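You operate a simulated robot arm through the tools that you are given. There is no shell and no other tool. Be economical: measure what you need, move in short steps, check, and stop when the job is done.

The job below is to be done with a simulated two-armed robot. You get a single attempt, and the scene is never put back.

## Task
Pick up the orange tub with one hand, pass it to the other hand and put it on the lower shelf of the rod table. Stack the 50 mm carton from the top of the brown bench on top of the 30 mm carton. Press the white zero button three times. Put two of the green clips from the top of the grey table with the drawer on the ledge of the hook board. Take the middle-sized carton and put it on the top of the sorting table. Open the third drawer from the top, put the orange cup in the inside the third drawer from the top and shut the drawer again. Any order will do. Set down upright: orange tub, green clip, orange cup.

Only the result counts: the job must be done as asked and must still hold three seconds after the hand-in. Knocking over, shifting, dropping, spilling or breaking anything else fails it.

## Robot
Two 7-joint arms with fingered hands on one trunk, on a base that drives. Base frame: it is fixed to the floor where the robot stands at the start and does not move with it; the origin is under the middle of the robot, x ahead of it, y to its left, z up. Lengths are in m, angles in rad, forces in N, time in s.
The left shoulder is at the start at [0.099, 0.128, 1.086], the right one opposite. With the tool pointing down near the work surface each hand reaches from about 0.1 to 0.74 m from the robot's upright axis, wherever it stands, measured 20 degrees to its own side. Places, roughly: carton [-1.5, 0, 0.75]; green clip (5x4x10 cm) [-6.3, 8.6, 0.9]; green clip (5x4x7 cm) [-6.5, 8.8, 0.8]; green clip (5x4x8 cm) [-6.4, 8.7, 0.8]; inside the third drawer [-0.8, 11.2, 0.4]; ledge of the hook board (40x17 cm) [-5.4, 8.7, 0.96]; lower shelf of the rod table [1.2, 1.1, 0.3]; middle-sized carton [-6.25, 8.75, 0.75]; orange cup (9x9x13 cm) [-5.3, 11.2, 0.1]; third drawer [-0.8, 11.1, 0.5]; top of the sorting table [-3.9, 8.7, 0.9]; white zero button [-3.8, 4.2, 0.9]. Payload 5 kg a hand.
Tool frame (each hand has its own): the origin (TCP) lies between the finger pads and is the grasp point; the fingertips stand 0.037 m ahead of it; z points along the fingers, y is the line along which they close. The gripper opens to 0.124 m. The gripper's body begins 0.043 m behind the TCP. The gripper is a hand of 3 fingers: y runs from the thumb to the fingers, the wrist lies at [-0.021, -0.116, -0.203] in the tool frame, and closing takes about 1.5 s.
Orientation is that of the tool frame in the base frame, as [roll, pitch, yaw] about the fixed x, y, z axes, in that order (R = Rz(yaw) Ry(pitch) Rx(roll)). With the fingers straight down and the wrist toward the robot, the tool's x, y and z point along [0, 1, 0], [1, 0, 0] and [0, 0, -1] of the base frame.

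## Interface
- The arms move only by the tool play_rows. It takes "left_plan", "right_plan" or both (then of equal length, played together; a hand with none holds still); each is a list of rows, each an object (a shift or turn left out is 0, a gripper value left out holds the last) with "xyz": the shift along the base's x, y, z in m, a list of three; "turn": the turn, a rotation vector about the base's x, y, z in rad, a list of three. In form: [{"xyz": [x, y, z], "turn": [rx, ry, rz]}, ...]. A call has 1 to 10 rows; each row is the pose to reach, as a shift and turn from the pose commanded when the call began. "left_claw" and "right_claw" are, for a hand that has rows, the finger opening in m, from 0 to 0.124, set as the call begins (left out, the last holds). A row lasts 0.2 s, in which the tool goes at most 0.05 m and 0.15 rad; a call with a longer step from one row to the next is refused whole, and so is a gripper value outside its range. A pose out of reach is approached as far as the arm can. The call stops where the force on the tool passes 40 N (or 10 N more than at its start, if that is more) or the arm is blocked; 0.2 s more then pass. Each finger travels about 0.045 m/s and halts on what it meets, pressing with about 29 N; the grip force reading is that of the motor and also rises with nothing between the fingers. The clock runs only during rows and for 0.2 s after the last one: add rows that repeat a pose to give the fingers time. The reply holds the time, the measured pose of the TCP, the force on the tool along the base axes, the opening and the grip force, in the units named above and with some noise, with the torque about the TCP (base axes, N m) and any sound that the robot's microphone picked up.
- Cameras (640 x 400 px; columns grow to the right, rows downward): "scene" is now at [0.2049, -0.0731, 1.2382]; the picture's right is [-0.99, -0.17, 0.00], its down [-0.10, 0.58, -0.81] and it looks along [0.14, -0.80, -0.59] (base axes); focal length 214 px, centre (320, 200). "left" rides on the left gripper at [-0.072, -0.104, -0.154] in its tool frame; the picture's right is [-0.83, -0.26, 0.49], its down [0.51, -0.72, 0.47] and it looks along [0.23, 0.64, 0.73] (tool axes); focal length 243 px, centre (320, 200). "right" rides on the right gripper at [0.072, -0.104, -0.154] in its tool frame; the picture's right is [-0.83, 0.26, -0.49], its down [-0.51, -0.72, 0.47] and it looks along [-0.23, 0.64, 0.73] (tool axes); focal length 243 px, centre (320, 200). There is no depth. A picture from a camera that has moved, and an enlarged one, comes with that camera's place and axes in the base frame and with its lens. The place of the scene camera against the robot may be out by one fixed shift of up to 0.025 m in any direction.
- get_image(camera): a new picture of that camera. The clock stands still meanwhile.
- move_column(by): slides the trunk up (or, below 0, down) by that many m; the arms and the scene camera ride with it, the base frame stays. It gives what a move gives, with no picture.
- roll_base(legs): drives the robot by 1 to 6 legs, each [ahead, left, turn to the left] in m, m and rad, along the robot's own axes; the way and the turn of a leg run together, so that a leg with both is an arc; at most 1.5 m and 3.142 rad a leg. The arms and the cameras ride along, it lands a little off, and it stops where it bumps. It gives what a move gives.
- move_fingers(index, middle, thumb_bend, thumb_turn, hand): sets how far each is bent, from 0 (flat) to 100 (curled in); at 30 the hand is open as for a grip, at 70 the pads meet at the TCP. One left out holds its place. A second passes; each finger stops where it meets its share of the squeeze, and holds until it gets a number again. A gripper value or a shape takes the hand back. It gives what a move gives, with no picture; readings hold the bend of each and the force on the fingers (four entries, about 0 where the hand has none), thumb and palm. thumb_turn goes from beside the hand (0) to across from the fingers (100), as for a grip.
- hand_shape(shape, hand): the hand has 3 fingers and takes this shape, open, in about a second: jaw (thumb against the fingers, like two jaws); tri (thumb and two fingers); tip (a fingertip pinch); poke (one finger out to press); point (the index stretched); flat (the hand flat); cup (the hand cupped); fist (a fist). The gripper value then closes the fingers along that shape, each until it touches; the sizes above hold for jaw. It gives what a move gives, with no picture.
- head_to(pan, tilt): turns the head with the scene camera to pan (to the left, within 1.396 rad either way) and tilt (down, from -0.506 to 1.204), counted from straight ahead of the robot. It gives what a move gives.
- close_up(camera, box): a new picture of the part [left, top, right, bottom] of that camera's present view, enlarged. The clock stands still meanwhile.
- hand_in(): hands the job in; it is judged then, once.

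Go step by step. Nothing tells you exact positions but the pictures and the camera data: compare them with the known pose of the tool, close in by small moves and look again before you grip or let go. The budget is 483 turns and 226 pictures, counting those below and the enlarged ones. Unless the task says otherwise, let go and move clear before handing in.

The tools are called after ">>>" as a command line: name --argument value ..., lists and objects as JSON in quotes. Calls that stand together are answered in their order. play_rows: Moves the arms, as the interface text tells. Its arguments: {"type":"object","properties":{"left_plan":{"type":"array"},"left_claw":{"type":"number"},"right_plan":{"type":"array"},"right_claw":{"type":"number"}},"required":[]} The other tools are called the same way: move_column (by) slides the trunk up or down; hand_shape (shape, hand) gives the hand a shape; move_fingers (index, middle, thumb_bend, thumb_turn, hand) moves the fingers one by one; roll_base (legs) drives the base; head_to (pan, tilt) turns the head that bears the scene camera; get_image (camera) takes a picture; close_up (camera, box) takes an enlarged picture of a part of a camera's view; hand_in () hands the job in.

At the start:

```text
clock: 0.0
left_ee_pos: [0.7091, -0.1186, 1.1605]
left_orientation: [3.141, 0.001, 1.571]
left_wrist_force: [0.3, -0.9, 0.4]
left_torque: [0.03, -0.01, -0.01]
left_opening: 0.1238
left_gripper_force: 0.1
left_shape: jaw
left_bend: [30.0, 30.0, 30.0, 98.0]
left_finger forces: [0.1, 0.1, 0.0, 0.0, 0.0, 0.0]
right_ee_pos: [0.5257, -0.5948, 1.1083]
right_orientation: [3.141, 0.0, 1.57]
right_wrist_force: [-0.2, -0.4, -0.3]
right_torque: [-0.03, 0.01, 0.03]
right_opening: 0.1237
right_gripper_force: 0.0
right_shape: jaw
right_bend: [30.0, 30.0, 30.0, 98.0]
right_finger forces: [0.0, 0.1, 0.0, 0.0, 0.1, 0.0]
trunk travel left (down, up): [-0.275, 0.288]
robot x, y, heading: [0.001, -0.0012, 0.0]
head pan, tilt: [-1.4, 0.632]
```

scene: 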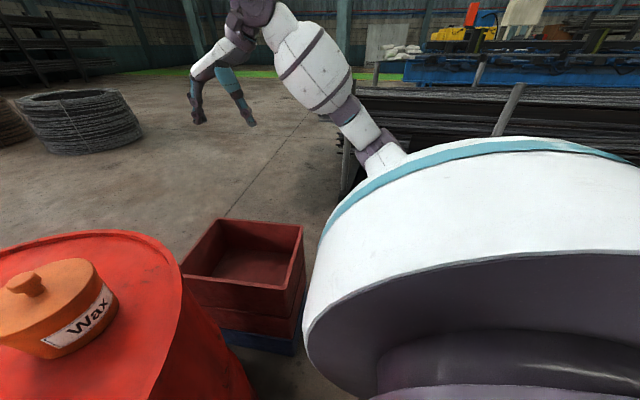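
right: 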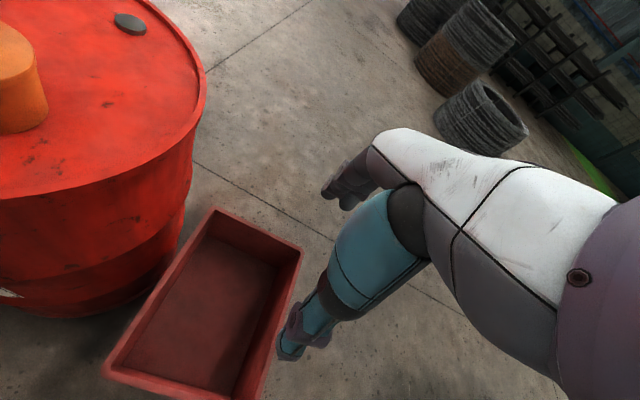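
left: 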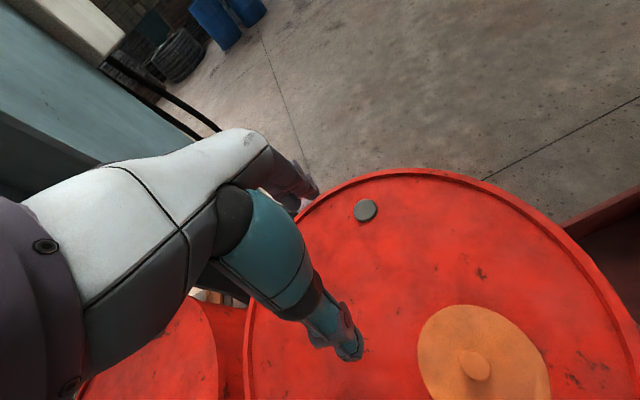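

I see an orange tub labelled Wax on a red barrel in front of the robot. I'll turn the head to look around first.

>>> head_to --pan 0 --tilt 0.6

>>> get_image --camera "scene"

>>> head_to --pan 0.9 --tilt 0.5

>>> get_image --camera "scene"

```text
clock: 1.5
left_ee_pos: [0.7076, -0.1188, 1.1597]
left_orientation: [3.141, 0.0, 1.57]
left_wrist_force: [-1.4, -0.4, 0.4]
left_torque: [0.0, -0.03, 0.01]
left_opening: 0.1238
left_gripper_force: 0.1
left_shape: jaw
left_bend: [30.0, 30.0, 30.0, 98.0]
left_finger forces: [0.0, 0.0, 0.0, 0.1, 0.0, 0.0]
right_ee_pos: [0.5246, -0.5951, 1.1096]
right_orientation: [-3.141, 0.0, 1.57]
right_wrist_force: [-0.1, 0.5, 0.0]
right_torque: [0.02, -0.01, 0.03]
right_opening: 0.1237
right_gripper_force: 0.1
right_shape: jaw
right_bend: [30.0, 30.0, 30.0, 98.0]
right_finger forces: [0.1, 0.0, 0.0, 0.0, 0.1, 0.1]
trunk travel left (down, up): [-0.275, 0.288]
robot x, y, heading: [-0.001, 0.0008, 0.004]
head pan, tilt: [0.0, 0.6]
```

```text
222 pictures are left
camera scene: at [0.2784, 0.0129, 1.2409], right [0.0, -1.0, 0.0], down [-0.56, 0.0, -0.83], along [0.83, 0.0, -0.56], focal length 214 px, centre (320, 200)
```

scene: 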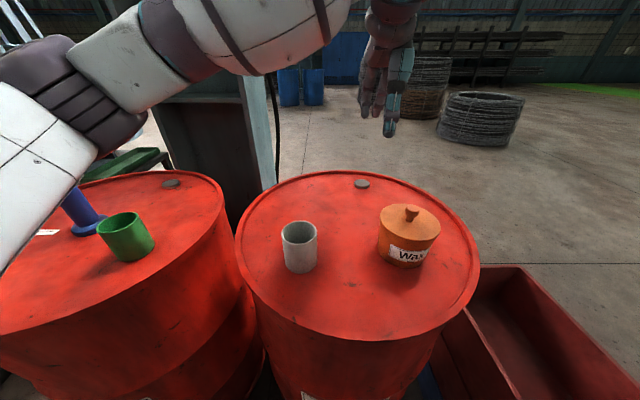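

```text
clock: 2.7
left_ee_pos: [0.7094, -0.1198, 1.1599]
left_orientation: [-3.142, 0.0, 1.571]
left_wrist_force: [0.1, -0.1, -0.7]
left_torque: [0.04, 0.02, -0.01]
left_opening: 0.1236
left_gripper_force: 0.1
left_shape: jaw
left_bend: [30.0, 30.0, 30.0, 98.0]
left_finger forces: [0.1, 0.0, 0.1, 0.0, 0.0, 0.1]
right_ee_pos: [0.5249, -0.5946, 1.1087]
right_orientation: [3.141, -0.001, 1.572]
right_wrist_force: [-0.1, -0.4, -0.2]
right_torque: [-0.01, 0.02, 0.02]
right_opening: 0.1237
right_gripper_force: 0.1
right_shape: jaw
right_bend: [30.0, 30.0, 30.0, 98.0]
right_finger forces: [0.1, 0.0, 0.0, 0.1, 0.0, 0.0]
trunk travel left (down, up): [-0.275, 0.288]
robot x, y, heading: [0.0044, -0.001, -0.001]
head pan, tilt: [0.901, 0.499]
```

```text
221 pictures are left
camera scene: at [0.2466, 0.0843, 1.25], right [0.78, -0.62, 0.0], down [-0.3, -0.38, -0.88], along [0.55, 0.69, -0.48], focal length 214 px, centre (320, 200)
```

scene: 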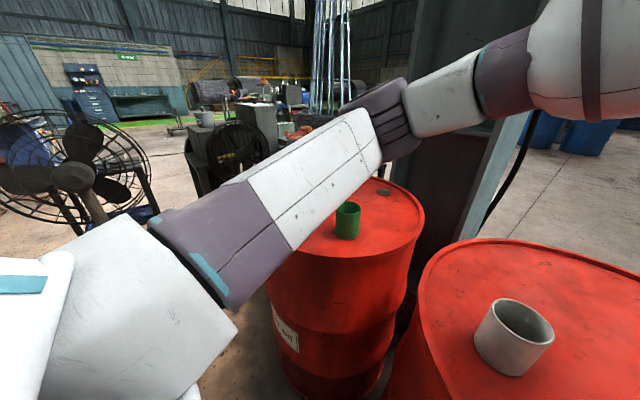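

The tub sits on a red drum near [0.60, -0.175]. I'll look at it enlarged and check the rest of the surroundings.

>>> close_up --camera "left" --box '[240, 160, 640, 400]'

>>> head_to --pan 0 --tilt 0.7

>>> close_up --camera "scene" --box '[260, 120, 500, 270]'

>>> head_to --pan 1.39 --tilt 0.3

>>> get_image --camera "scene"

```text
1.60 times, centred on (440, 280) of left
camera zoom: at [0.6047, -0.1917, 1.3132], right [-0.26, -0.83, -0.49], down [-0.72, 0.51, -0.47], along [0.64, 0.23, -0.73], focal length 388 px, centre (128, 72)
```

zoom: 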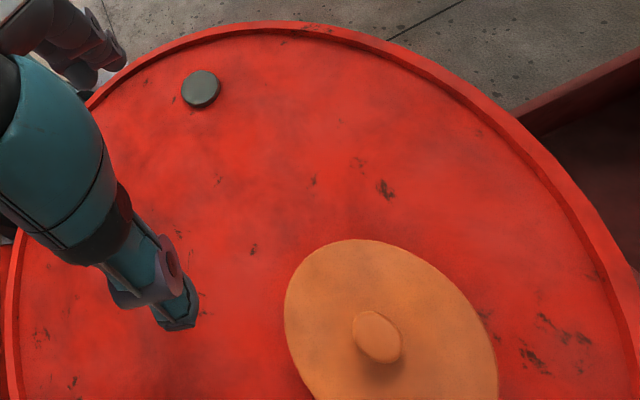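

```text
clock: 3.9
left_ee_pos: [0.709, -0.1186, 1.1612]
left_orientation: [3.142, 0.0, 1.569]
left_wrist_force: [0.6, -0.4, -0.2]
left_torque: [-0.01, 0.01, -0.02]
left_opening: 0.1237
left_gripper_force: 0.1
left_shape: jaw
left_bend: [30.0, 30.0, 30.0, 98.0]
left_finger forces: [0.0, 0.1, 0.0, 0.1, 0.1, 0.0]
right_ee_pos: [0.5244, -0.5951, 1.1088]
right_orientation: [-3.141, -0.001, 1.57]
right_wrist_force: [0.3, 0.3, 0.6]
right_torque: [-0.01, -0.01, 0.0]
right_opening: 0.1235
right_gripper_force: 0.0
right_shape: jaw
right_bend: [30.0, 30.0, 30.0, 98.0]
right_finger forces: [0.0, 0.0, 0.0, 0.0, 0.0, 0.0]
trunk travel left (down, up): [-0.275, 0.288]
robot x, y, heading: [0.0028, -0.0008, -0.001]
head pan, tilt: [0.0, 0.7]
```

```text
2.67 times, centred on (380, 195) of scene
camera zoom: at [0.275, 0.0131, 1.2323], right [0.0, -1.0, 0.0], down [-0.64, 0.0, -0.77], along [0.77, 0.0, -0.64], focal length 572 px, centre (160, 213)
```

zoom: 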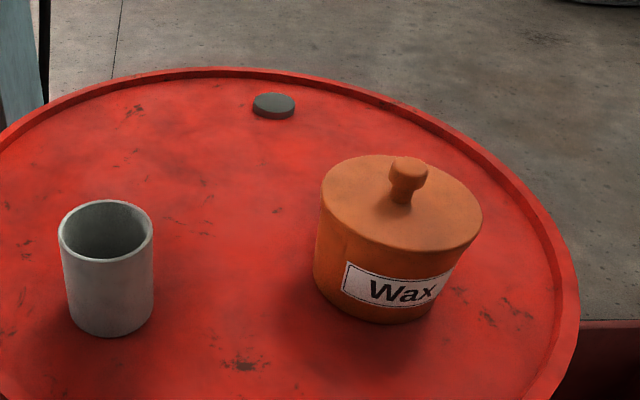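

```text
clock: 5.5
left_ee_pos: [0.7081, -0.118, 1.16]
left_orientation: [3.141, 0.0, 1.572]
left_wrist_force: [0.4, -0.3, 0.6]
left_torque: [-0.04, -0.01, 0.01]
left_opening: 0.1238
left_gripper_force: 0.1
left_shape: jaw
left_bend: [30.0, 30.0, 30.0, 98.0]
left_finger forces: [0.1, 0.0, 0.0, 0.0, 0.0, 0.1]
right_ee_pos: [0.5257, -0.5946, 1.1093]
right_orientation: [-3.14, 0.001, 1.572]
right_wrist_force: [-1.0, -0.4, 0.2]
right_torque: [0.01, -0.02, 0.03]
right_opening: 0.1235
right_gripper_force: 0.0
right_shape: jaw
right_bend: [30.0, 30.0, 30.0, 98.0]
right_finger forces: [0.0, 0.0, 0.0, 0.0, 0.0, 0.1]
trunk travel left (down, up): [-0.275, 0.288]
robot x, y, heading: [-0.0, -0.0006, 0.004]
head pan, tilt: [1.389, 0.3]
```

```text
218 pictures are left
camera scene: at [0.2069, 0.1048, 1.2684], right [0.98, -0.18, 0.0], down [-0.05, -0.29, -0.96], along [0.17, 0.94, -0.3], focal length 214 px, centre (320, 200)
```

scene: 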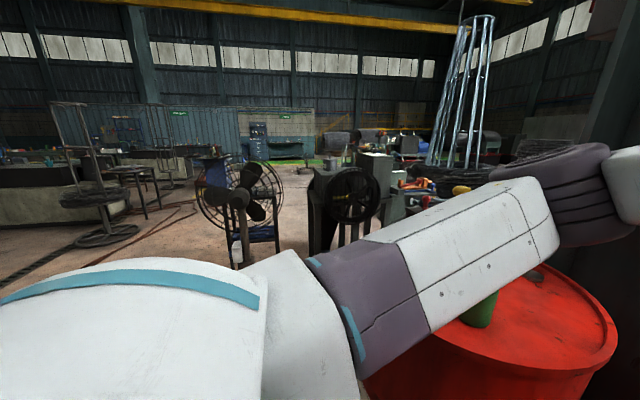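

I'll back off and slide left to see the rod table before picking the grip.

>>> roll_base --legs '[[-0.45, 0, 0], [0, 0.9, 0]]'

>>> head_to --pan 0.0 --tilt 0.45

>>> get_image --camera "scene"

```text
clock: 6.9
left_ee_pos: [0.6176, -0.1185, 1.1473]
left_orientation: [-3.124, -0.003, 1.573]
left_wrist_force: [-0.6, 0.9, 0.8]
left_torque: [0.01, -0.02, -0.01]
left_opening: 0.1241
left_gripper_force: 0.0
left_shape: jaw
left_bend: [30.0, 30.0, 30.0, 98.0]
left_finger forces: [0.0, 0.0, 0.0, 0.0, 0.1, 0.0]
right_ee_pos: [0.4345, -0.595, 1.1011]
right_orientation: [-3.127, -0.002, 1.572]
right_wrist_force: [-0.4, 0.5, -0.5]
right_torque: [0.02, 0.01, -0.02]
right_opening: 0.1238
right_gripper_force: 0.0
right_shape: jaw
right_bend: [30.0, 30.0, 30.0, 98.0]
right_finger forces: [0.0, 0.0, 0.1, 0.1, 0.1, 0.0]
trunk travel left (down, up): [-0.275, 0.288]
robot x, y, heading: [-0.1076, 0.0017, 0.0]
head pan, tilt: [1.389, 0.3]
stopped in leg 1: the robot was blocked; the commanded pose is now the measured one
```

```text
clock: 8.4
left_ee_pos: [0.6185, -0.1188, 1.1461]
left_orientation: [-3.121, -0.003, 1.573]
left_wrist_force: [-0.4, -0.8, 0.2]
left_torque: [-0.03, 0.01, -0.01]
left_opening: 0.1237
left_gripper_force: 0.1
left_shape: jaw
left_bend: [30.0, 30.0, 30.0, 98.0]
left_finger forces: [0.0, 0.0, 0.0, 0.0, 0.0, 0.0]
right_ee_pos: [0.4359, -0.5956, 1.0986]
right_orientation: [-3.124, -0.002, 1.573]
right_wrist_force: [-0.3, 0.2, 0.2]
right_torque: [-0.01, -0.01, 0.02]
right_opening: 0.1236
right_gripper_force: 0.1
right_shape: jaw
right_bend: [30.0, 30.0, 30.0, 98.0]
right_finger forces: [0.0, 0.0, 0.1, 0.1, 0.0, 0.0]
trunk travel left (down, up): [-0.275, 0.288]
robot x, y, heading: [-0.1079, 0.0024, 0.002]
head pan, tilt: [0.0, 0.45]
```

```text
217 pictures are left
camera scene: at [0.1933, 0.0123, 1.2497], right [0.0, -1.0, 0.0], down [-0.45, 0.0, -0.89], along [0.89, 0.0, -0.45], focal length 214 px, centre (320, 200)
```

scene: 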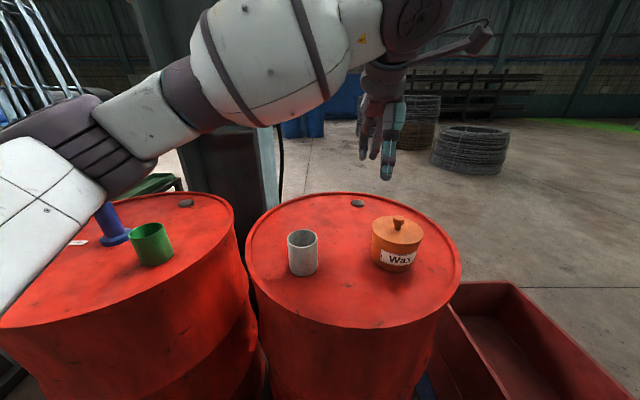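

Blocked after 11 cm: something stands behind the robot. I'll move forward a touch and look down on both sides.

>>> roll_base --legs '[[0.06, 0, 0]]'

>>> head_to --pan 1.396 --tilt 0.8

>>> get_image --camera "scene"

>>> head_to --pan -1.396 --tilt 0.3

>>> get_image --camera "scene"

```text
clock: 9.4
left_ee_pos: [0.6531, -0.1171, 1.1602]
left_orientation: [3.141, -0.003, 1.572]
left_wrist_force: [-0.4, -0.5, 0.1]
left_torque: [-0.02, -0.06, 0.01]
left_opening: 0.1239
left_gripper_force: 0.1
left_shape: jaw
left_bend: [30.0, 30.0, 30.0, 98.0]
left_finger forces: [0.1, 0.0, 0.0, 0.1, 0.0, 0.0]
right_ee_pos: [0.4716, -0.5946, 1.11]
right_orientation: [3.138, -0.002, 1.57]
right_wrist_force: [-0.3, 0.3, 0.7]
right_torque: [0.0, -0.05, 0.05]
right_opening: 0.1239
right_gripper_force: 0.1
right_shape: jaw
right_bend: [30.0, 30.0, 30.0, 98.0]
right_finger forces: [0.1, 0.0, 0.0, 0.1, 0.1, 0.0]
trunk travel left (down, up): [-0.275, 0.288]
robot x, y, heading: [-0.0523, 0.0027, -0.0]
head pan, tilt: [0.0, 0.45]
```

```text
clock: 10.9
left_ee_pos: [0.6572, -0.1174, 1.1592]
left_orientation: [-3.14, -0.002, 1.573]
left_wrist_force: [0.6, 0.2, 0.4]
left_torque: [0.0, 0.03, 0.02]
left_opening: 0.1239
left_gripper_force: 0.0
left_shape: jaw
left_bend: [30.0, 30.0, 30.0, 98.0]
left_finger forces: [0.0, 0.0, 0.0, 0.0, 0.0, 0.1]
right_ee_pos: [0.4737, -0.5947, 1.1089]
right_orientation: [-3.139, -0.002, 1.571]
right_wrist_force: [-0.9, -0.3, -0.2]
right_torque: [0.02, 0.02, 0.03]
right_opening: 0.1239
right_gripper_force: 0.0
right_shape: jaw
right_bend: [30.0, 30.0, 30.0, 98.0]
right_finger forces: [0.0, 0.1, 0.0, 0.0, 0.0, 0.0]
trunk travel left (down, up): [-0.275, 0.288]
robot x, y, heading: [-0.0512, 0.0001, -0.003]
head pan, tilt: [1.396, 0.799]
```

```text
216 pictures are left
camera scene: at [0.1517, 0.0924, 1.2241], right [0.98, -0.17, 0.0], down [-0.12, -0.71, -0.7], along [0.12, 0.69, -0.72], focal length 214 px, centre (320, 200)
```

scene: 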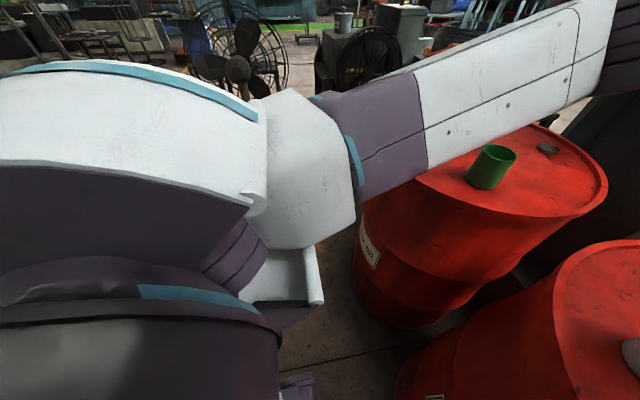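

```text
clock: 13.4
left_ee_pos: [0.6563, -0.1173, 1.1593]
left_orientation: [-3.139, -0.001, 1.572]
left_wrist_force: [-0.2, 1.0, -0.4]
left_torque: [0.03, 0.04, 0.02]
left_opening: 0.1239
left_gripper_force: 0.0
left_shape: jaw
left_bend: [30.0, 30.0, 30.0, 98.0]
left_finger forces: [0.0, 0.0, 0.0, 0.1, 0.0, 0.0]
right_ee_pos: [0.4732, -0.5951, 1.1087]
right_orientation: [-3.141, -0.004, 1.571]
right_wrist_force: [0.3, 0.1, 0.1]
right_torque: [0.02, -0.02, 0.01]
right_opening: 0.1238
right_gripper_force: 0.1
right_shape: jaw
right_bend: [30.0, 30.0, 30.0, 98.0]
right_finger forces: [0.0, 0.0, 0.0, 0.0, 0.1, 0.0]
trunk travel left (down, up): [-0.275, 0.288]
robot x, y, heading: [-0.0529, 0.0022, 0.003]
head pan, tilt: [-1.396, 0.3]
```

```text
215 pictures are left
camera scene: at [0.1542, -0.079, 1.2684], right [-0.98, -0.17, 0.0], down [-0.05, 0.29, -0.96], along [0.17, -0.94, -0.3], focal length 214 px, centre (320, 200)
```

scene: 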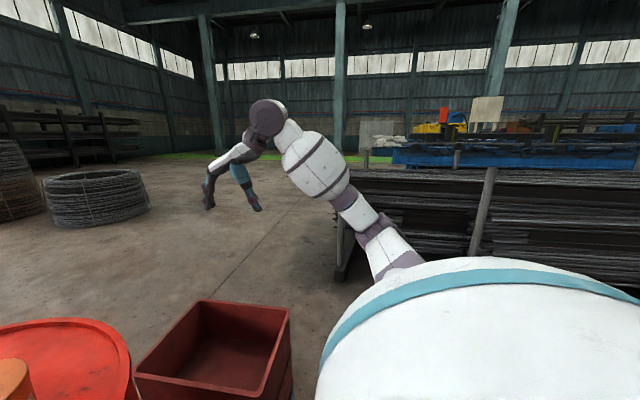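

The way to the left looks open. I'll raise the trunk so the arms clear the things on the drums, then slide left.

>>> move_column --by 0.2

>>> roll_base --legs '[[0, 1.1, 0]]'

>>> head_to --pan 0 --tilt 0.5

>>> get_image --camera "scene"

>>> head_to --pan 1.396 --tilt 0.6

>>> get_image --camera "scene"

```text
clock: 15.6
left_ee_pos: [0.658, -0.1183, 1.3575]
left_orientation: [-3.137, -0.002, 1.573]
left_wrist_force: [-0.1, 0.0, 0.2]
left_torque: [-0.02, 0.02, -0.01]
left_opening: 0.1236
left_gripper_force: 0.0
left_shape: jaw
left_bend: [30.0, 30.0, 30.0, 98.0]
left_finger forces: [0.0, 0.0, 0.1, 0.1, 0.0, 0.1]
right_ee_pos: [0.4747, -0.5952, 1.3078]
right_orientation: [-3.14, -0.002, 1.571]
right_wrist_force: [0.2, 0.3, 0.8]
right_torque: [-0.04, 0.05, -0.01]
right_opening: 0.124
right_gripper_force: 0.1
right_shape: jaw
right_bend: [30.0, 30.0, 30.0, 98.0]
right_finger forces: [0.0, 0.1, 0.0, 0.0, 0.2, 0.0]
trunk travel left (down, up): [-0.475, 0.088]
robot x, y, heading: [-0.0524, 0.0009, -0.003]
head pan, tilt: [-1.396, 0.3]
```

```text
clock: 24.0
left_ee_pos: [0.6517, 0.8998, 1.3592]
left_orientation: [-3.138, 0.001, 1.58]
left_wrist_force: [0.3, -0.6, 0.2]
left_torque: [-0.06, -0.02, -0.03]
left_opening: 0.1239
left_gripper_force: 0.0
left_shape: jaw
left_bend: [30.0, 30.0, 30.0, 98.0]
left_finger forces: [0.0, 0.0, 0.0, 0.0, 0.0, 0.1]
right_ee_pos: [0.4741, 0.4225, 1.3107]
right_orientation: [3.14, 0.001, 1.579]
right_wrist_force: [0.0, -0.5, 0.1]
right_torque: [-0.05, 0.02, -0.04]
right_opening: 0.1239
right_gripper_force: 0.1
right_shape: jaw
right_bend: [30.0, 30.0, 30.0, 98.0]
right_finger forces: [0.0, 0.0, 0.0, 0.1, 0.0, 0.1]
trunk travel left (down, up): [-0.475, 0.088]
robot x, y, heading: [-0.0558, 1.0101, 0.01]
head pan, tilt: [-1.396, 0.3]
stopped in leg 1: the robot was blocked; the commanded pose is now the measured one
```

```text
clock: 25.6
left_ee_pos: [0.6522, 0.8969, 1.3581]
left_orientation: [-3.14, -0.001, 1.579]
left_wrist_force: [0.2, -0.2, 0.4]
left_torque: [0.02, -0.03, 0.03]
left_opening: 0.1237
left_gripper_force: 0.1
left_shape: jaw
left_bend: [30.0, 30.0, 30.0, 98.0]
left_finger forces: [0.1, 0.1, 0.0, 0.0, 0.1, 0.0]
right_ee_pos: [0.4733, 0.4197, 1.309]
right_orientation: [-3.14, -0.003, 1.58]
right_wrist_force: [0.6, 0.0, 0.7]
right_torque: [0.0, -0.02, 0.01]
right_opening: 0.1238
right_gripper_force: 0.2
right_shape: jaw
right_bend: [30.0, 30.0, 30.0, 98.0]
right_finger forces: [0.0, 0.1, 0.1, 0.1, 0.0, 0.1]
trunk travel left (down, up): [-0.475, 0.088]
robot x, y, heading: [-0.0571, 1.0095, 0.006]
head pan, tilt: [0.0, 0.499]
```

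```text
214 pictures are left
camera scene: at [0.1617, 1.0235, 1.464], right [0.01, -1.0, 0.0], down [-0.48, 0.0, -0.88], along [0.88, 0.01, -0.48], focal length 214 px, centre (320, 200)
```

scene: 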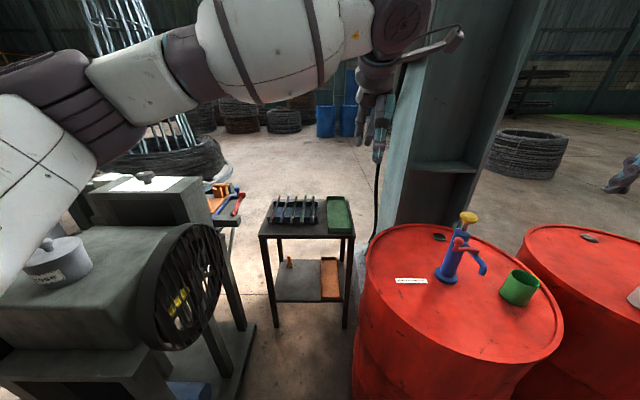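

```text
clock: 27.1
left_ee_pos: [0.6521, 0.8956, 1.3585]
left_orientation: [-3.138, 0.0, 1.579]
left_wrist_force: [-0.3, 0.5, -0.9]
left_torque: [0.04, 0.01, 0.02]
left_opening: 0.1239
left_gripper_force: 0.0
left_shape: jaw
left_bend: [30.0, 30.0, 30.0, 98.0]
left_finger forces: [0.1, 0.0, 0.0, 0.1, 0.0, 0.0]
right_ee_pos: [0.4737, 0.4194, 1.3095]
right_orientation: [-3.139, -0.001, 1.578]
right_wrist_force: [0.2, -0.3, -0.3]
right_torque: [-0.01, -0.01, 0.01]
right_opening: 0.1239
right_gripper_force: 0.2
right_shape: jaw
right_bend: [30.0, 30.0, 30.0, 98.0]
right_finger forces: [0.1, 0.1, 0.0, 0.0, 0.0, 0.1]
trunk travel left (down, up): [-0.475, 0.088]
robot x, y, heading: [-0.0591, 1.005, 0.011]
head pan, tilt: [1.396, 0.6]
```

```text
213 pictures are left
camera scene: at [0.0853, 1.1102, 1.4549], right [0.99, -0.17, 0.0], down [-0.09, -0.56, -0.83], along [0.14, 0.81, -0.56], focal length 214 px, centre (320, 200)
```

scene: 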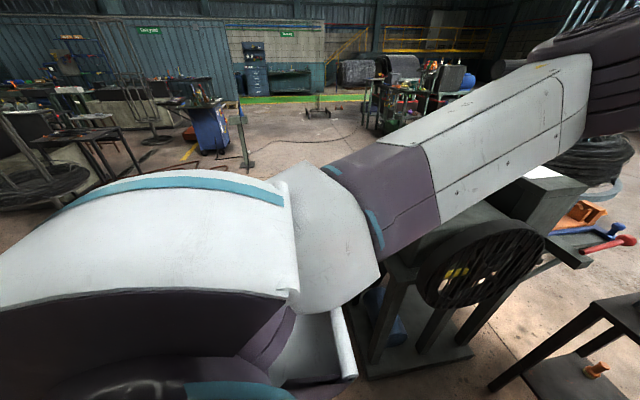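

The rod table is the small table straight ahead with a lower shelf; there's a gap between the drum and the machine. I'll look down to see the robot's own base width.

>>> head_to --pan 0 --tilt 1.2

>>> get_image --camera "scene"

>>> head_to --pan 1.396 --tilt 1.2

>>> get_image --camera "scene"

>>> get_image --camera "left"

```text
clock: 28.6
left_ee_pos: [0.6525, 0.8964, 1.3582]
left_orientation: [-3.138, -0.001, 1.579]
left_wrist_force: [0.1, 0.8, 0.7]
left_torque: [-0.03, -0.01, -0.03]
left_opening: 0.1241
left_gripper_force: 0.0
left_shape: jaw
left_bend: [30.0, 30.0, 30.0, 98.0]
left_finger forces: [0.1, 0.1, 0.1, 0.0, 0.0, 0.1]
right_ee_pos: [0.4728, 0.4199, 1.3089]
right_orientation: [-3.139, -0.001, 1.58]
right_wrist_force: [0.0, 0.0, 0.3]
right_torque: [-0.05, -0.01, 0.0]
right_opening: 0.1239
right_gripper_force: 0.1
right_shape: jaw
right_bend: [30.0, 30.0, 30.0, 98.0]
right_finger forces: [0.0, 0.0, 0.0, 0.1, 0.1, 0.0]
trunk travel left (down, up): [-0.475, 0.088]
robot x, y, heading: [-0.0548, 1.0117, 0.01]
head pan, tilt: [0.0, 1.201]
```

```text
212 pictures are left
camera scene: at [0.1266, 1.0235, 1.4103], right [0.01, -1.0, 0.0], down [-0.93, -0.01, -0.36], along [0.36, 0.0, -0.93], focal length 214 px, centre (320, 200)
```

scene: 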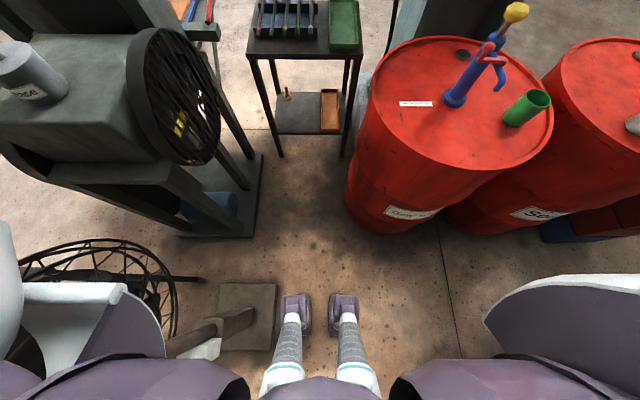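

```text
clock: 30.2
left_ee_pos: [0.6523, 0.8972, 1.3581]
left_orientation: [-3.137, -0.002, 1.58]
left_wrist_force: [-0.5, 0.5, 0.9]
left_torque: [0.0, 0.0, 0.0]
left_opening: 0.1239
left_gripper_force: 0.0
left_shape: jaw
left_bend: [30.0, 30.0, 30.0, 98.0]
left_finger forces: [0.0, 0.0, 0.1, 0.1, 0.0, 0.1]
right_ee_pos: [0.4733, 0.4192, 1.3084]
right_orientation: [-3.139, -0.002, 1.58]
right_wrist_force: [0.0, 0.2, 1.0]
right_torque: [0.02, 0.0, -0.02]
right_opening: 0.1239
right_gripper_force: 0.1
right_shape: jaw
right_bend: [30.0, 30.0, 30.0, 98.0]
right_finger forces: [0.1, 0.0, 0.1, 0.1, 0.0, 0.0]
trunk travel left (down, up): [-0.475, 0.088]
robot x, y, heading: [-0.0572, 1.0098, 0.011]
head pan, tilt: [1.396, 1.201]
```

```text
211 pictures are left
camera scene: at [0.0799, 1.0781, 1.4103], right [0.99, -0.17, 0.0], down [-0.15, -0.92, -0.36], along [0.06, 0.36, -0.93], focal length 214 px, centre (320, 200)
```

scene: 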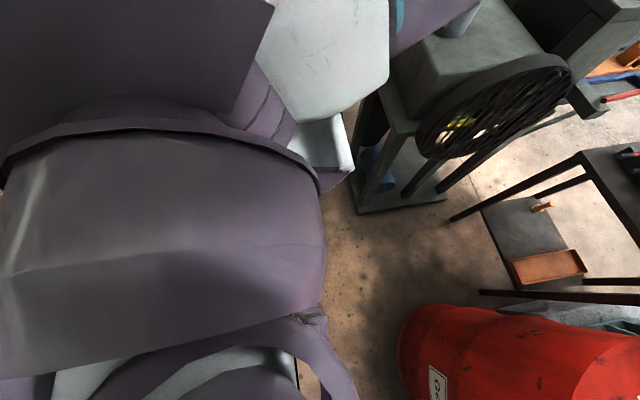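

```text
210 pictures are left
camera left: at [0.5497, 0.8222, 1.5113], right [-0.26, -0.83, -0.49], down [-0.73, 0.5, -0.47], along [0.64, 0.24, -0.73], focal length 243 px, centre (320, 200)
```

left: 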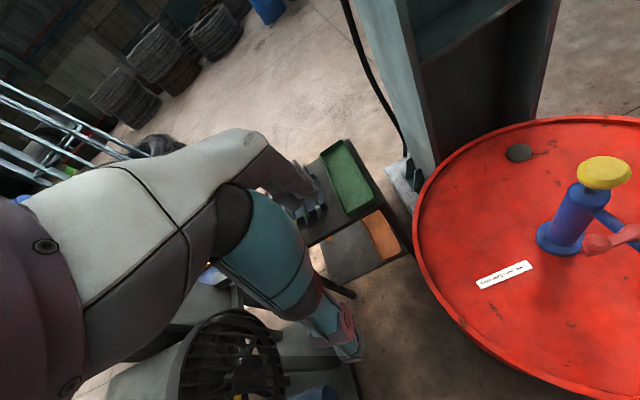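

The robot is a biped with narrow feet; the blocker on the left is the fan's foot plate. I'll tuck the arms in for safer driving and then turn to see behind.

>>> play_rows --left_plan '[{"xyz": [-0.028, 0.03, 0]}, {"xyz": [-0.056, 0.06, 0]}, {"xyz": [-0.084, 0.09, 0]}, {"xyz": [-0.112, 0.12, 0]}, {"xyz": [-0.14, 0.15, 0]}, {"xyz": [-0.168, 0.18, 0]}, {"xyz": [-0.196, 0.21, 0]}, {"xyz": [-0.224, 0.24, 0]}, {"xyz": [-0.252, 0.27, 0]}, {"xyz": [-0.28, 0.3, 0]}]' --right_plan '[{"xyz": [-0.012, 0.037, 0.005]}, {"xyz": [-0.024, 0.074, 0.01]}, {"xyz": [-0.036, 0.111, 0.015]}, {"xyz": [-0.048, 0.148, 0.02]}, {"xyz": [-0.06, 0.185, 0.025]}, {"xyz": [-0.072, 0.222, 0.03]}, {"xyz": [-0.084, 0.259, 0.035]}, {"xyz": [-0.096, 0.296, 0.04]}, {"xyz": [-0.108, 0.333, 0.045]}, {"xyz": [-0.12, 0.37, 0.05]}]'

>>> head_to --pan 1.396 --tilt 0.8

>>> get_image --camera "scene"

>>> head_to --pan -1.396 --tilt 0.8

>>> get_image --camera "scene"

```text
clock: 32.4
left_ee_pos: [0.3711, 1.2028, 1.3587]
left_orientation: [3.141, 0.001, 1.58]
left_wrist_force: [-0.5, 0.5, -0.5]
left_torque: [-0.08, 0.0, -0.02]
left_opening: 0.1239
left_gripper_force: 0.0
left_shape: jaw
left_bend: [30.0, 30.0, 30.0, 98.0]
left_finger forces: [0.0, 0.0, 0.1, 0.0, 0.0, 0.1]
right_ee_pos: [0.3497, 0.7956, 1.3608]
right_orientation: [3.141, 0.005, 1.579]
right_wrist_force: [-0.7, 0.1, 0.7]
right_torque: [-0.06, -0.04, -0.03]
right_opening: 0.1239
right_gripper_force: 0.0
right_shape: jaw
right_bend: [30.0, 30.0, 30.0, 98.0]
right_finger forces: [0.0, 0.1, 0.0, 0.0, 0.1, 0.1]
trunk travel left (down, up): [-0.475, 0.088]
robot x, y, heading: [-0.0587, 1.0128, 0.012]
head pan, tilt: [1.396, 1.201]
```

```text
clock: 33.2
left_ee_pos: [0.3736, 1.1948, 1.3585]
left_orientation: [-3.138, -0.002, 1.579]
left_wrist_force: [-0.1, -0.4, 0.8]
left_torque: [0.03, 0.0, -0.01]
left_opening: 0.124
left_gripper_force: 0.0
left_shape: jaw
left_bend: [30.0, 30.0, 30.0, 98.0]
left_finger forces: [0.1, 0.0, 0.0, 0.0, 0.0, 0.1]
right_ee_pos: [0.3534, 0.7882, 1.3562]
right_orientation: [-3.139, -0.002, 1.579]
right_wrist_force: [-0.6, -0.3, -1.3]
right_torque: [0.02, 0.01, -0.03]
right_opening: 0.1239
right_gripper_force: 0.1
right_shape: jaw
right_bend: [30.0, 30.0, 30.0, 98.0]
right_finger forces: [0.1, 0.0, 0.1, 0.1, 0.0, 0.1]
trunk travel left (down, up): [-0.475, 0.088]
robot x, y, heading: [-0.0607, 1.0088, 0.006]
head pan, tilt: [1.396, 0.799]
```

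```text
209 pictures are left
camera scene: at [0.0847, 1.1014, 1.438], right [0.99, -0.17, 0.0], down [-0.12, -0.71, -0.7], along [0.11, 0.69, -0.72], focal length 214 px, centre (320, 200)
```

scene: 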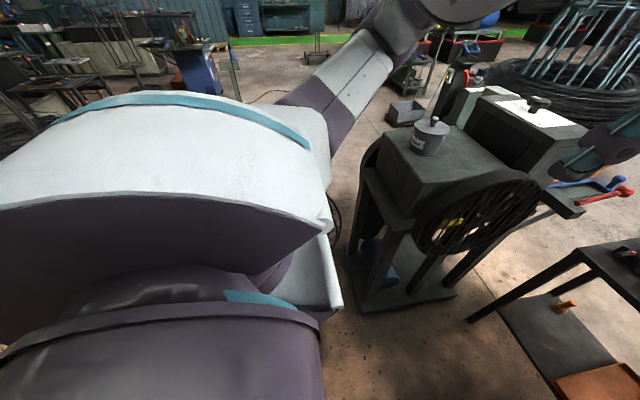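

```text
clock: 35.7
left_ee_pos: [0.3728, 1.1954, 1.3579]
left_orientation: [-3.137, -0.002, 1.579]
left_wrist_force: [0.1, -0.5, 0.8]
left_torque: [0.03, 0.03, -0.02]
left_opening: 0.1241
left_gripper_force: 0.1
left_shape: jaw
left_bend: [30.0, 30.0, 30.0, 98.0]
left_finger forces: [0.0, 0.0, 0.0, 0.0, 0.0, 0.0]
right_ee_pos: [0.3533, 0.7898, 1.3578]
right_orientation: [-3.139, -0.001, 1.579]
right_wrist_force: [0.0, -0.2, 0.0]
right_torque: [0.0, -0.02, -0.01]
right_opening: 0.1239
right_gripper_force: 0.0
right_shape: jaw
right_bend: [30.0, 30.0, 30.0, 98.0]
right_finger forces: [0.1, 0.1, 0.0, 0.0, 0.0, 0.0]
trunk travel left (down, up): [-0.475, 0.088]
robot x, y, heading: [-0.0559, 1.0088, 0.011]
head pan, tilt: [-1.396, 0.799]
```

```text
208 pictures are left
camera scene: at [0.0854, 0.9437, 1.438], right [-0.98, -0.18, 0.0], down [-0.13, 0.7, -0.7], along [0.13, -0.69, -0.72], focal length 214 px, centre (320, 200)
```

scene: 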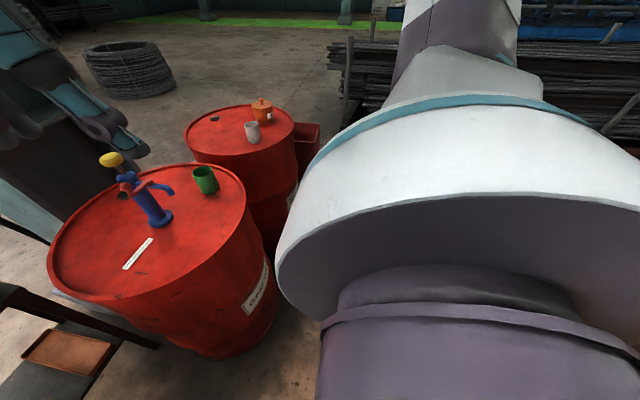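

I'll back off from the fan to the right a bit and turn left 90° to see what lies behind.

>>> roll_base --legs '[[0, -0.25, 0], [0, 0, 1.57]]'

>>> head_to --pan 1.0 --tilt 0.5

>>> get_image --camera "scene"

>>> head_to --pan 0.2 --tilt 0.7

>>> get_image --camera "scene"

```text
clock: 42.3
left_ee_pos: [-0.2461, 1.1905, 1.3582]
left_orientation: [-3.138, -0.002, -3.123]
left_wrist_force: [-0.7, -0.3, 0.1]
left_torque: [0.01, -0.01, 0.04]
left_opening: 0.124
left_gripper_force: 0.0
left_shape: jaw
left_bend: [30.0, 30.0, 30.0, 98.0]
left_finger forces: [0.0, 0.0, 0.1, 0.0, 0.0, 0.0]
right_ee_pos: [0.1606, 1.1746, 1.3576]
right_orientation: [-3.139, -0.002, -3.123]
right_wrist_force: [-0.4, 0.4, -1.0]
right_torque: [0.01, 0.0, -0.03]
right_opening: 0.1241
right_gripper_force: 0.0
right_shape: jaw
right_bend: [30.0, 30.0, 30.0, 98.0]
right_finger forces: [0.0, 0.0, 0.1, 0.1, 0.0, 0.0]
trunk travel left (down, up): [-0.475, 0.088]
robot x, y, heading: [-0.0544, 0.7585, 1.592]
head pan, tilt: [-1.396, 0.799]
```

```text
clock: 44.5
left_ee_pos: [-0.2465, 1.1902, 1.358]
left_orientation: [-3.138, -0.001, -3.123]
left_wrist_force: [-0.5, 0.5, 0.4]
left_torque: [-0.02, 0.0, 0.03]
left_opening: 0.1239
left_gripper_force: 0.1
left_shape: jaw
left_bend: [30.0, 30.0, 30.0, 98.0]
left_finger forces: [0.1, 0.0, 0.0, 0.0, 0.0, 0.1]
right_ee_pos: [0.1601, 1.1746, 1.3577]
right_orientation: [-3.14, -0.001, -3.121]
right_wrist_force: [-0.2, -0.4, 0.1]
right_torque: [0.01, -0.01, -0.01]
right_opening: 0.124
right_gripper_force: 0.1
right_shape: jaw
right_bend: [30.0, 30.0, 30.0, 98.0]
right_finger forces: [0.0, 0.0, 0.1, 0.0, 0.0, 0.1]
trunk travel left (down, up): [-0.475, 0.088]
robot x, y, heading: [-0.052, 0.7611, 1.588]
head pan, tilt: [1.0, 0.499]
```

```text
207 pictures are left
camera scene: at [-0.1218, 0.9387, 1.464], right [0.52, 0.85, 0.0], down [0.41, -0.25, -0.88], along [-0.75, 0.46, -0.48], focal length 214 px, centre (320, 200)
```

scene: 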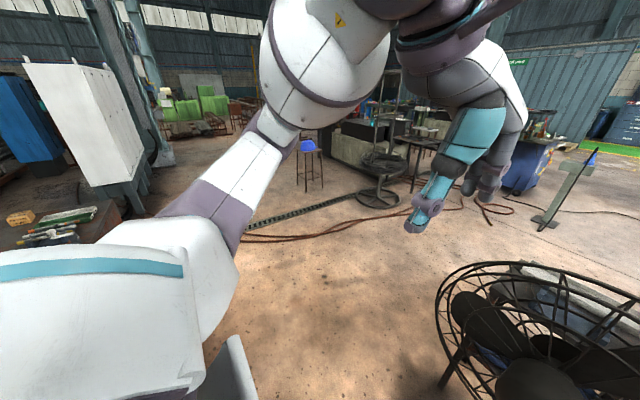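

```text
clock: 45.6
left_ee_pos: [-0.2464, 1.1912, 1.3585]
left_orientation: [-3.14, -0.003, -3.123]
left_wrist_force: [-0.2, 0.3, 0.2]
left_torque: [0.04, -0.03, 0.01]
left_opening: 0.124
left_gripper_force: 0.0
left_shape: jaw
left_bend: [30.0, 30.0, 30.0, 98.0]
left_finger forces: [0.0, 0.0, 0.0, 0.1, 0.0, 0.0]
right_ee_pos: [0.1595, 1.175, 1.3577]
right_orientation: [-3.14, -0.003, -3.121]
right_wrist_force: [0.1, -0.4, 0.9]
right_torque: [0.0, 0.02, 0.01]
right_opening: 0.1237
right_gripper_force: 0.1
right_shape: jaw
right_bend: [30.0, 30.0, 30.0, 98.0]
right_finger forces: [0.0, 0.1, 0.0, 0.0, 0.1, 0.0]
trunk travel left (down, up): [-0.475, 0.088]
robot x, y, heading: [-0.0533, 0.7627, 1.591]
head pan, tilt: [0.201, 0.7]
```

```text
206 pictures are left
camera scene: at [-0.063, 0.9739, 1.4463], right [0.98, 0.22, 0.0], down [0.14, -0.63, -0.77], along [-0.17, 0.75, -0.64], focal length 214 px, centre (320, 200)
```

scene: 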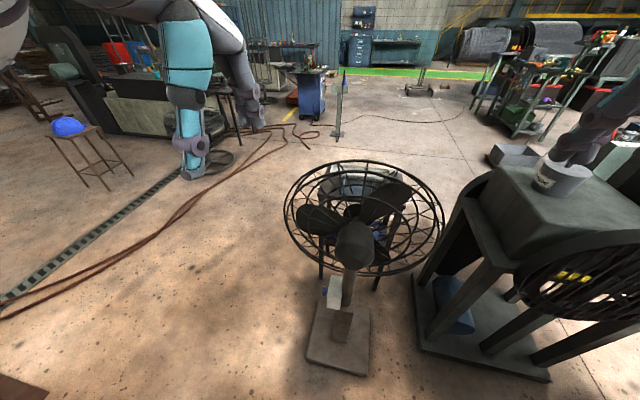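

There's wide open floor on the -x side. Plan: right hand grips the tub's body, left hand takes the knob, then I place it on the shelf from the gap. Driving back to the drum.

>>> roll_base --legs '[[0, 0, -1.59], [0.05, -0.85, 0]]'

>>> head_to --pan -0.2 --tilt 0.9

>>> get_image --camera "scene"

```text
clock: 57.3
left_ee_pos: [0.4309, 0.0998, 1.3584]
left_orientation: [-3.139, -0.002, 1.57]
left_wrist_force: [0.8, 0.3, -0.2]
left_torque: [0.02, -0.01, -0.02]
left_opening: 0.1241
left_gripper_force: 0.2
left_shape: jaw
left_bend: [30.0, 30.0, 30.0, 98.0]
left_finger forces: [0.1, 0.1, 0.0, 0.0, 0.0, 0.0]
right_ee_pos: [0.4065, -0.3045, 1.3563]
right_orientation: [-3.141, 0.001, 1.568]
right_wrist_force: [-0.6, 0.7, -0.4]
right_torque: [-0.03, -0.03, -0.03]
right_opening: 0.1238
right_gripper_force: 0.0
right_shape: jaw
right_bend: [30.0, 30.0, 30.0, 98.0]
right_finger forces: [0.0, 0.0, 0.0, 0.1, 0.0, 0.0]
trunk travel left (down, up): [-0.475, 0.088]
robot x, y, heading: [-0.0002, -0.0828, -0.006]
head pan, tilt: [0.201, 0.7]
```

```text
clock: 58.1
left_ee_pos: [0.4319, 0.1001, 1.3586]
left_orientation: [-3.138, -0.002, 1.569]
left_wrist_force: [0.3, 0.0, 0.1]
left_torque: [0.01, -0.03, -0.03]
left_opening: 0.1238
left_gripper_force: 0.1
left_shape: jaw
left_bend: [30.0, 30.0, 30.0, 98.0]
left_finger forces: [0.0, 0.0, 0.1, 0.1, 0.0, 0.0]
right_ee_pos: [0.4059, -0.3063, 1.3566]
right_orientation: [-3.139, -0.001, 1.57]
right_wrist_force: [-0.1, -0.2, 0.6]
right_torque: [-0.05, 0.04, 0.01]
right_opening: 0.124
right_gripper_force: 0.1
right_shape: jaw
right_bend: [30.0, 30.0, 30.0, 98.0]
right_finger forces: [0.0, 0.0, 0.0, 0.0, 0.0, 0.0]
trunk travel left (down, up): [-0.475, 0.088]
robot x, y, heading: [0.0001, -0.0841, -0.005]
head pan, tilt: [-0.201, 0.901]
```

```text
205 pictures are left
camera scene: at [0.2006, -0.0855, 1.4302], right [-0.2, -0.98, 0.0], down [-0.77, 0.16, -0.62], along [0.61, -0.12, -0.78], focal length 214 px, centre (320, 200)
```

scene: 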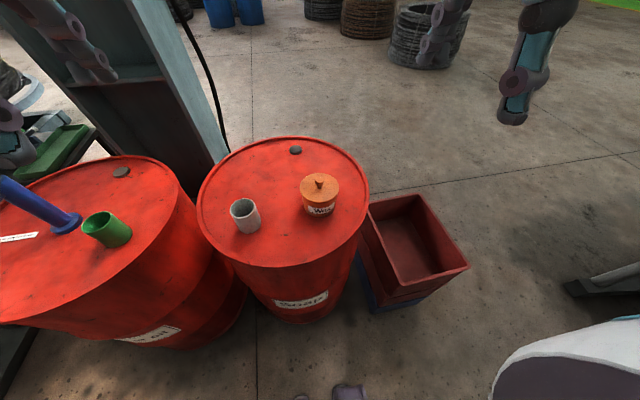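

The tub is at about [0.60, -0.17]. Now I orient the right hand: yaw first, then pitch so the fingers point forward and down.

>>> play_rows --right_plan '[{"xyz": [0, 0, 0], "turn": [0, 0, 0.15]}, {"turn": [0, 0, 0.3]}, {"turn": [0, 0, 0.45]}, {"turn": [0, 0, 0.6]}, {"turn": [0, 0, 0.75]}, {"turn": [0, 0, 0.9]}, {"turn": [0, 0, 1.05]}, {"turn": [0, 0, 1.2]}, {"turn": [0, 0, 1.35]}, {"turn": [0, 0, 1.5]}]'

>>> play_rows --right_plan '[{"turn": [0, -0.13, 0]}, {"turn": [0, -0.26, 0]}, {"turn": [0, -0.39, 0]}, {"turn": [0, -0.52, 0]}, {"turn": [0, -0.65, 0]}, {"turn": [0, -0.78, 0]}, {"turn": [0, -0.91, 0]}, {"turn": [0, -1.04, 0]}]'

>>> get_image --camera "right"

```text
clock: 60.3
left_ee_pos: [0.4323, 0.1004, 1.3575]
left_orientation: [-3.138, -0.001, 1.567]
left_wrist_force: [-0.7, 0.0, 0.5]
left_torque: [-0.01, -0.01, -0.03]
left_opening: 0.124
left_gripper_force: 0.0
left_shape: jaw
left_bend: [30.0, 30.0, 30.0, 98.0]
left_finger forces: [0.1, 0.1, 0.0, 0.1, 0.0, 0.0]
right_ee_pos: [0.4078, -0.3056, 1.3573]
right_orientation: [-3.141, -0.003, 3.071]
right_wrist_force: [0.3, -0.2, 0.1]
right_torque: [-0.03, 0.0, 0.01]
right_opening: 0.1238
right_gripper_force: 0.1
right_shape: jaw
right_bend: [30.0, 30.0, 30.0, 98.0]
right_finger forces: [0.1, 0.1, 0.1, 0.0, 0.1, 0.0]
trunk travel left (down, up): [-0.475, 0.088]
robot x, y, heading: [-0.0007, -0.0819, -0.004]
head pan, tilt: [-0.201, 0.901]
```

```text
clock: 62.1
left_ee_pos: [0.4319, 0.0986, 1.3576]
left_orientation: [-3.138, -0.002, 1.57]
left_wrist_force: [-0.4, 0.2, -0.6]
left_torque: [0.02, -0.02, -0.02]
left_opening: 0.1239
left_gripper_force: 0.0
left_shape: jaw
left_bend: [30.0, 30.0, 30.0, 98.0]
left_finger forces: [0.0, 0.0, 0.1, 0.1, 0.0, 0.0]
right_ee_pos: [0.4469, -0.337, 1.4012]
right_orientation: [3.021, 1.034, 3.001]
right_wrist_force: [0.2, -0.3, 0.0]
right_torque: [0.0, -0.02, 0.02]
right_opening: 0.1237
right_gripper_force: 0.0
right_shape: jaw
right_bend: [30.0, 30.0, 30.0, 98.0]
right_finger forces: [0.0, 0.0, 0.1, 0.0, 0.0, 0.0]
right hand out of reach, approached as far as the arm can: row 6, 7, 8
trunk travel left (down, up): [-0.475, 0.088]
robot x, y, heading: [-0.0023, -0.0855, -0.001]
head pan, tilt: [-0.201, 0.901]
```

```text
204 pictures are left
camera right: at [0.2735, -0.4344, 1.4109], right [0.01, 0.2, 0.98], down [0.64, -0.76, 0.15], along [0.77, 0.62, -0.13], focal length 243 px, centre (320, 200)
```

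right: 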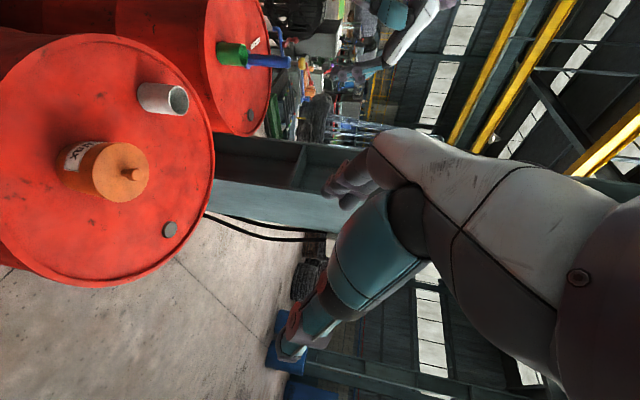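

Orientation reached roughly. I'll lower the trunk, then move the hand toward pre-grasp and look.

>>> move_column --by -0.2

>>> play_rows --right_plan '[{"xyz": [-0.01, 0.02, -0.02]}, {"xyz": [-0.01, 0.05, -0.05]}, {"xyz": [-0.01, 0.08, -0.08]}, {"xyz": [-0.01, 0.11, -0.11]}, {"xyz": [-0.01, 0.12, -0.15]}]'

>>> get_image --camera "right"

>>> get_image --camera "scene"

```text
clock: 64.3
left_ee_pos: [0.4371, 0.1, 1.1558]
left_orientation: [-3.12, -0.003, 1.569]
left_wrist_force: [-0.5, -0.2, 0.7]
left_torque: [-0.03, -0.02, 0.0]
left_opening: 0.1241
left_gripper_force: 0.1
left_shape: jaw
left_bend: [30.0, 30.0, 30.0, 98.0]
left_finger forces: [0.0, 0.0, 0.0, 0.1, 0.0, 0.1]
right_ee_pos: [0.4988, -0.3353, 1.1219]
right_orientation: [3.063, 0.827, 3.036]
right_wrist_force: [0.5, 0.1, -0.9]
right_torque: [0.02, 0.0, 0.02]
right_opening: 0.124
right_gripper_force: 0.1
right_shape: jaw
right_bend: [30.0, 30.0, 30.0, 98.0]
right_finger forces: [0.1, 0.1, 0.0, 0.1, 0.0, 0.0]
trunk travel left (down, up): [-0.275, 0.288]
robot x, y, heading: [-0.0008, -0.0868, -0.002]
head pan, tilt: [-0.201, 0.901]
```

```text
clock: 65.5
left_ee_pos: [0.4361, 0.099, 1.1543]
left_orientation: [-3.121, -0.004, 1.569]
left_wrist_force: [0.4, -0.3, 0.1]
left_torque: [0.09, 0.01, 0.0]
left_opening: 0.124
left_gripper_force: 0.1
left_shape: jaw
left_bend: [30.0, 30.0, 30.0, 98.0]
left_finger forces: [0.0, 0.1, 0.0, 0.0, 0.1, 0.0]
right_ee_pos: [0.5872, -0.2298, 0.9878]
right_orientation: [3.058, 0.828, 3.035]
right_wrist_force: [-0.6, 3.6, 15.6]
right_torque: [1.08, -0.24, 0.11]
right_opening: 0.1242
right_gripper_force: 0.1
right_shape: jaw
right_bend: [28.0, 30.0, 30.0, 97.0]
right_finger forces: [19.5, 0.0, 0.1, 0.0, 0.1, 0.0]
right hand out of reach, approached as far as the arm can: row 1, 2, 3, 4, 5
trunk travel left (down, up): [-0.275, 0.288]
robot x, y, heading: [-0.0016, -0.0789, -0.004]
head pan, tilt: [-0.201, 0.901]
```

```text
203 pictures are left
camera right: at [0.4195, -0.3288, 1.0336], right [0.21, 0.2, 0.96], down [0.66, -0.75, 0.01], along [0.72, 0.63, -0.29], focal length 243 px, centre (320, 200)
```

right: 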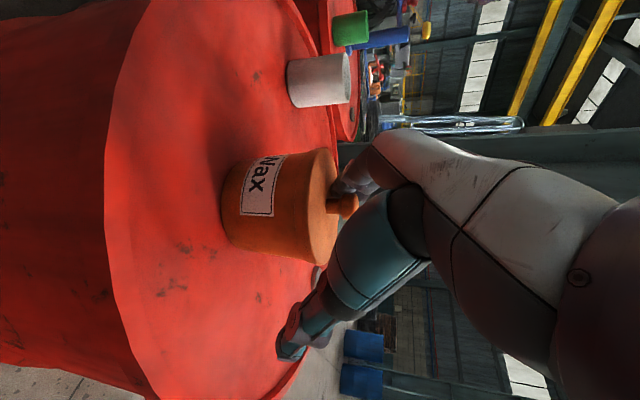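

```text
202 pictures are left
camera scene: at [0.2625, -0.087, 1.2162], right [-0.2, -0.98, 0.0], down [-0.77, 0.16, -0.62], along [0.61, -0.12, -0.78], focal length 214 px, centre (320, 200)
```

scene: 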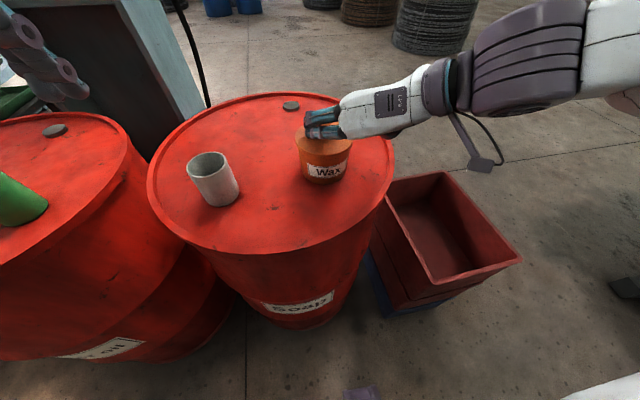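

The hand brushed the tub's knob because the pose was out of reach. I'll lift straight away and reconsider.

>>> play_rows --right_plan '[{"xyz": [0, 0, 0.05]}, {"xyz": [0, 0, 0.1]}, {"xyz": [-0.03, 0, 0.14]}]'

>>> get_image --camera "scene"

```text
clock: 66.3
left_ee_pos: [0.4335, 0.098, 1.1557]
left_orientation: [-3.124, -0.003, 1.569]
left_wrist_force: [-0.5, -2.1, -0.8]
left_torque: [0.1, -0.04, 0.01]
left_opening: 0.1236
left_gripper_force: 0.2
left_shape: jaw
left_bend: [30.0, 30.0, 30.0, 98.0]
left_finger forces: [0.0, 0.1, 0.0, 0.1, 0.0, 0.0]
right_ee_pos: [0.5538, -0.2329, 1.1262]
right_orientation: [3.06, 0.828, 3.035]
right_wrist_force: [0.1, -1.1, -0.5]
right_torque: [0.06, -0.01, 0.06]
right_opening: 0.1242
right_gripper_force: 0.2
right_shape: jaw
right_bend: [30.0, 30.0, 30.0, 98.0]
right_finger forces: [0.0, 0.0, 0.0, 0.0, 0.0, 0.0]
trunk travel left (down, up): [-0.275, 0.288]
robot x, y, heading: [-0.0033, -0.0798, -0.002]
head pan, tilt: [-0.201, 0.901]
```

```text
201 pictures are left
camera scene: at [0.2592, -0.088, 1.2168], right [-0.2, -0.98, 0.0], down [-0.77, 0.16, -0.62], along [0.61, -0.12, -0.78], focal length 214 px, centre (320, 200)
```

scene: 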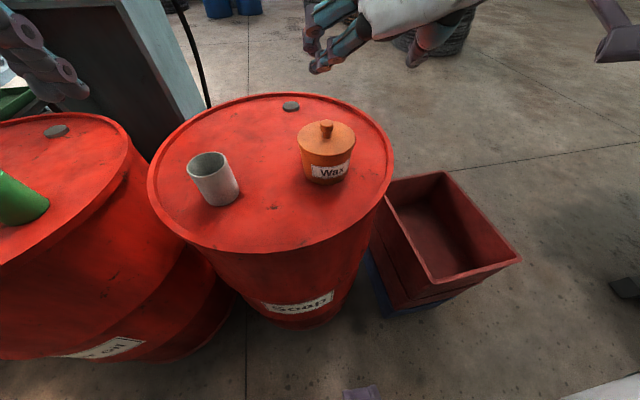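

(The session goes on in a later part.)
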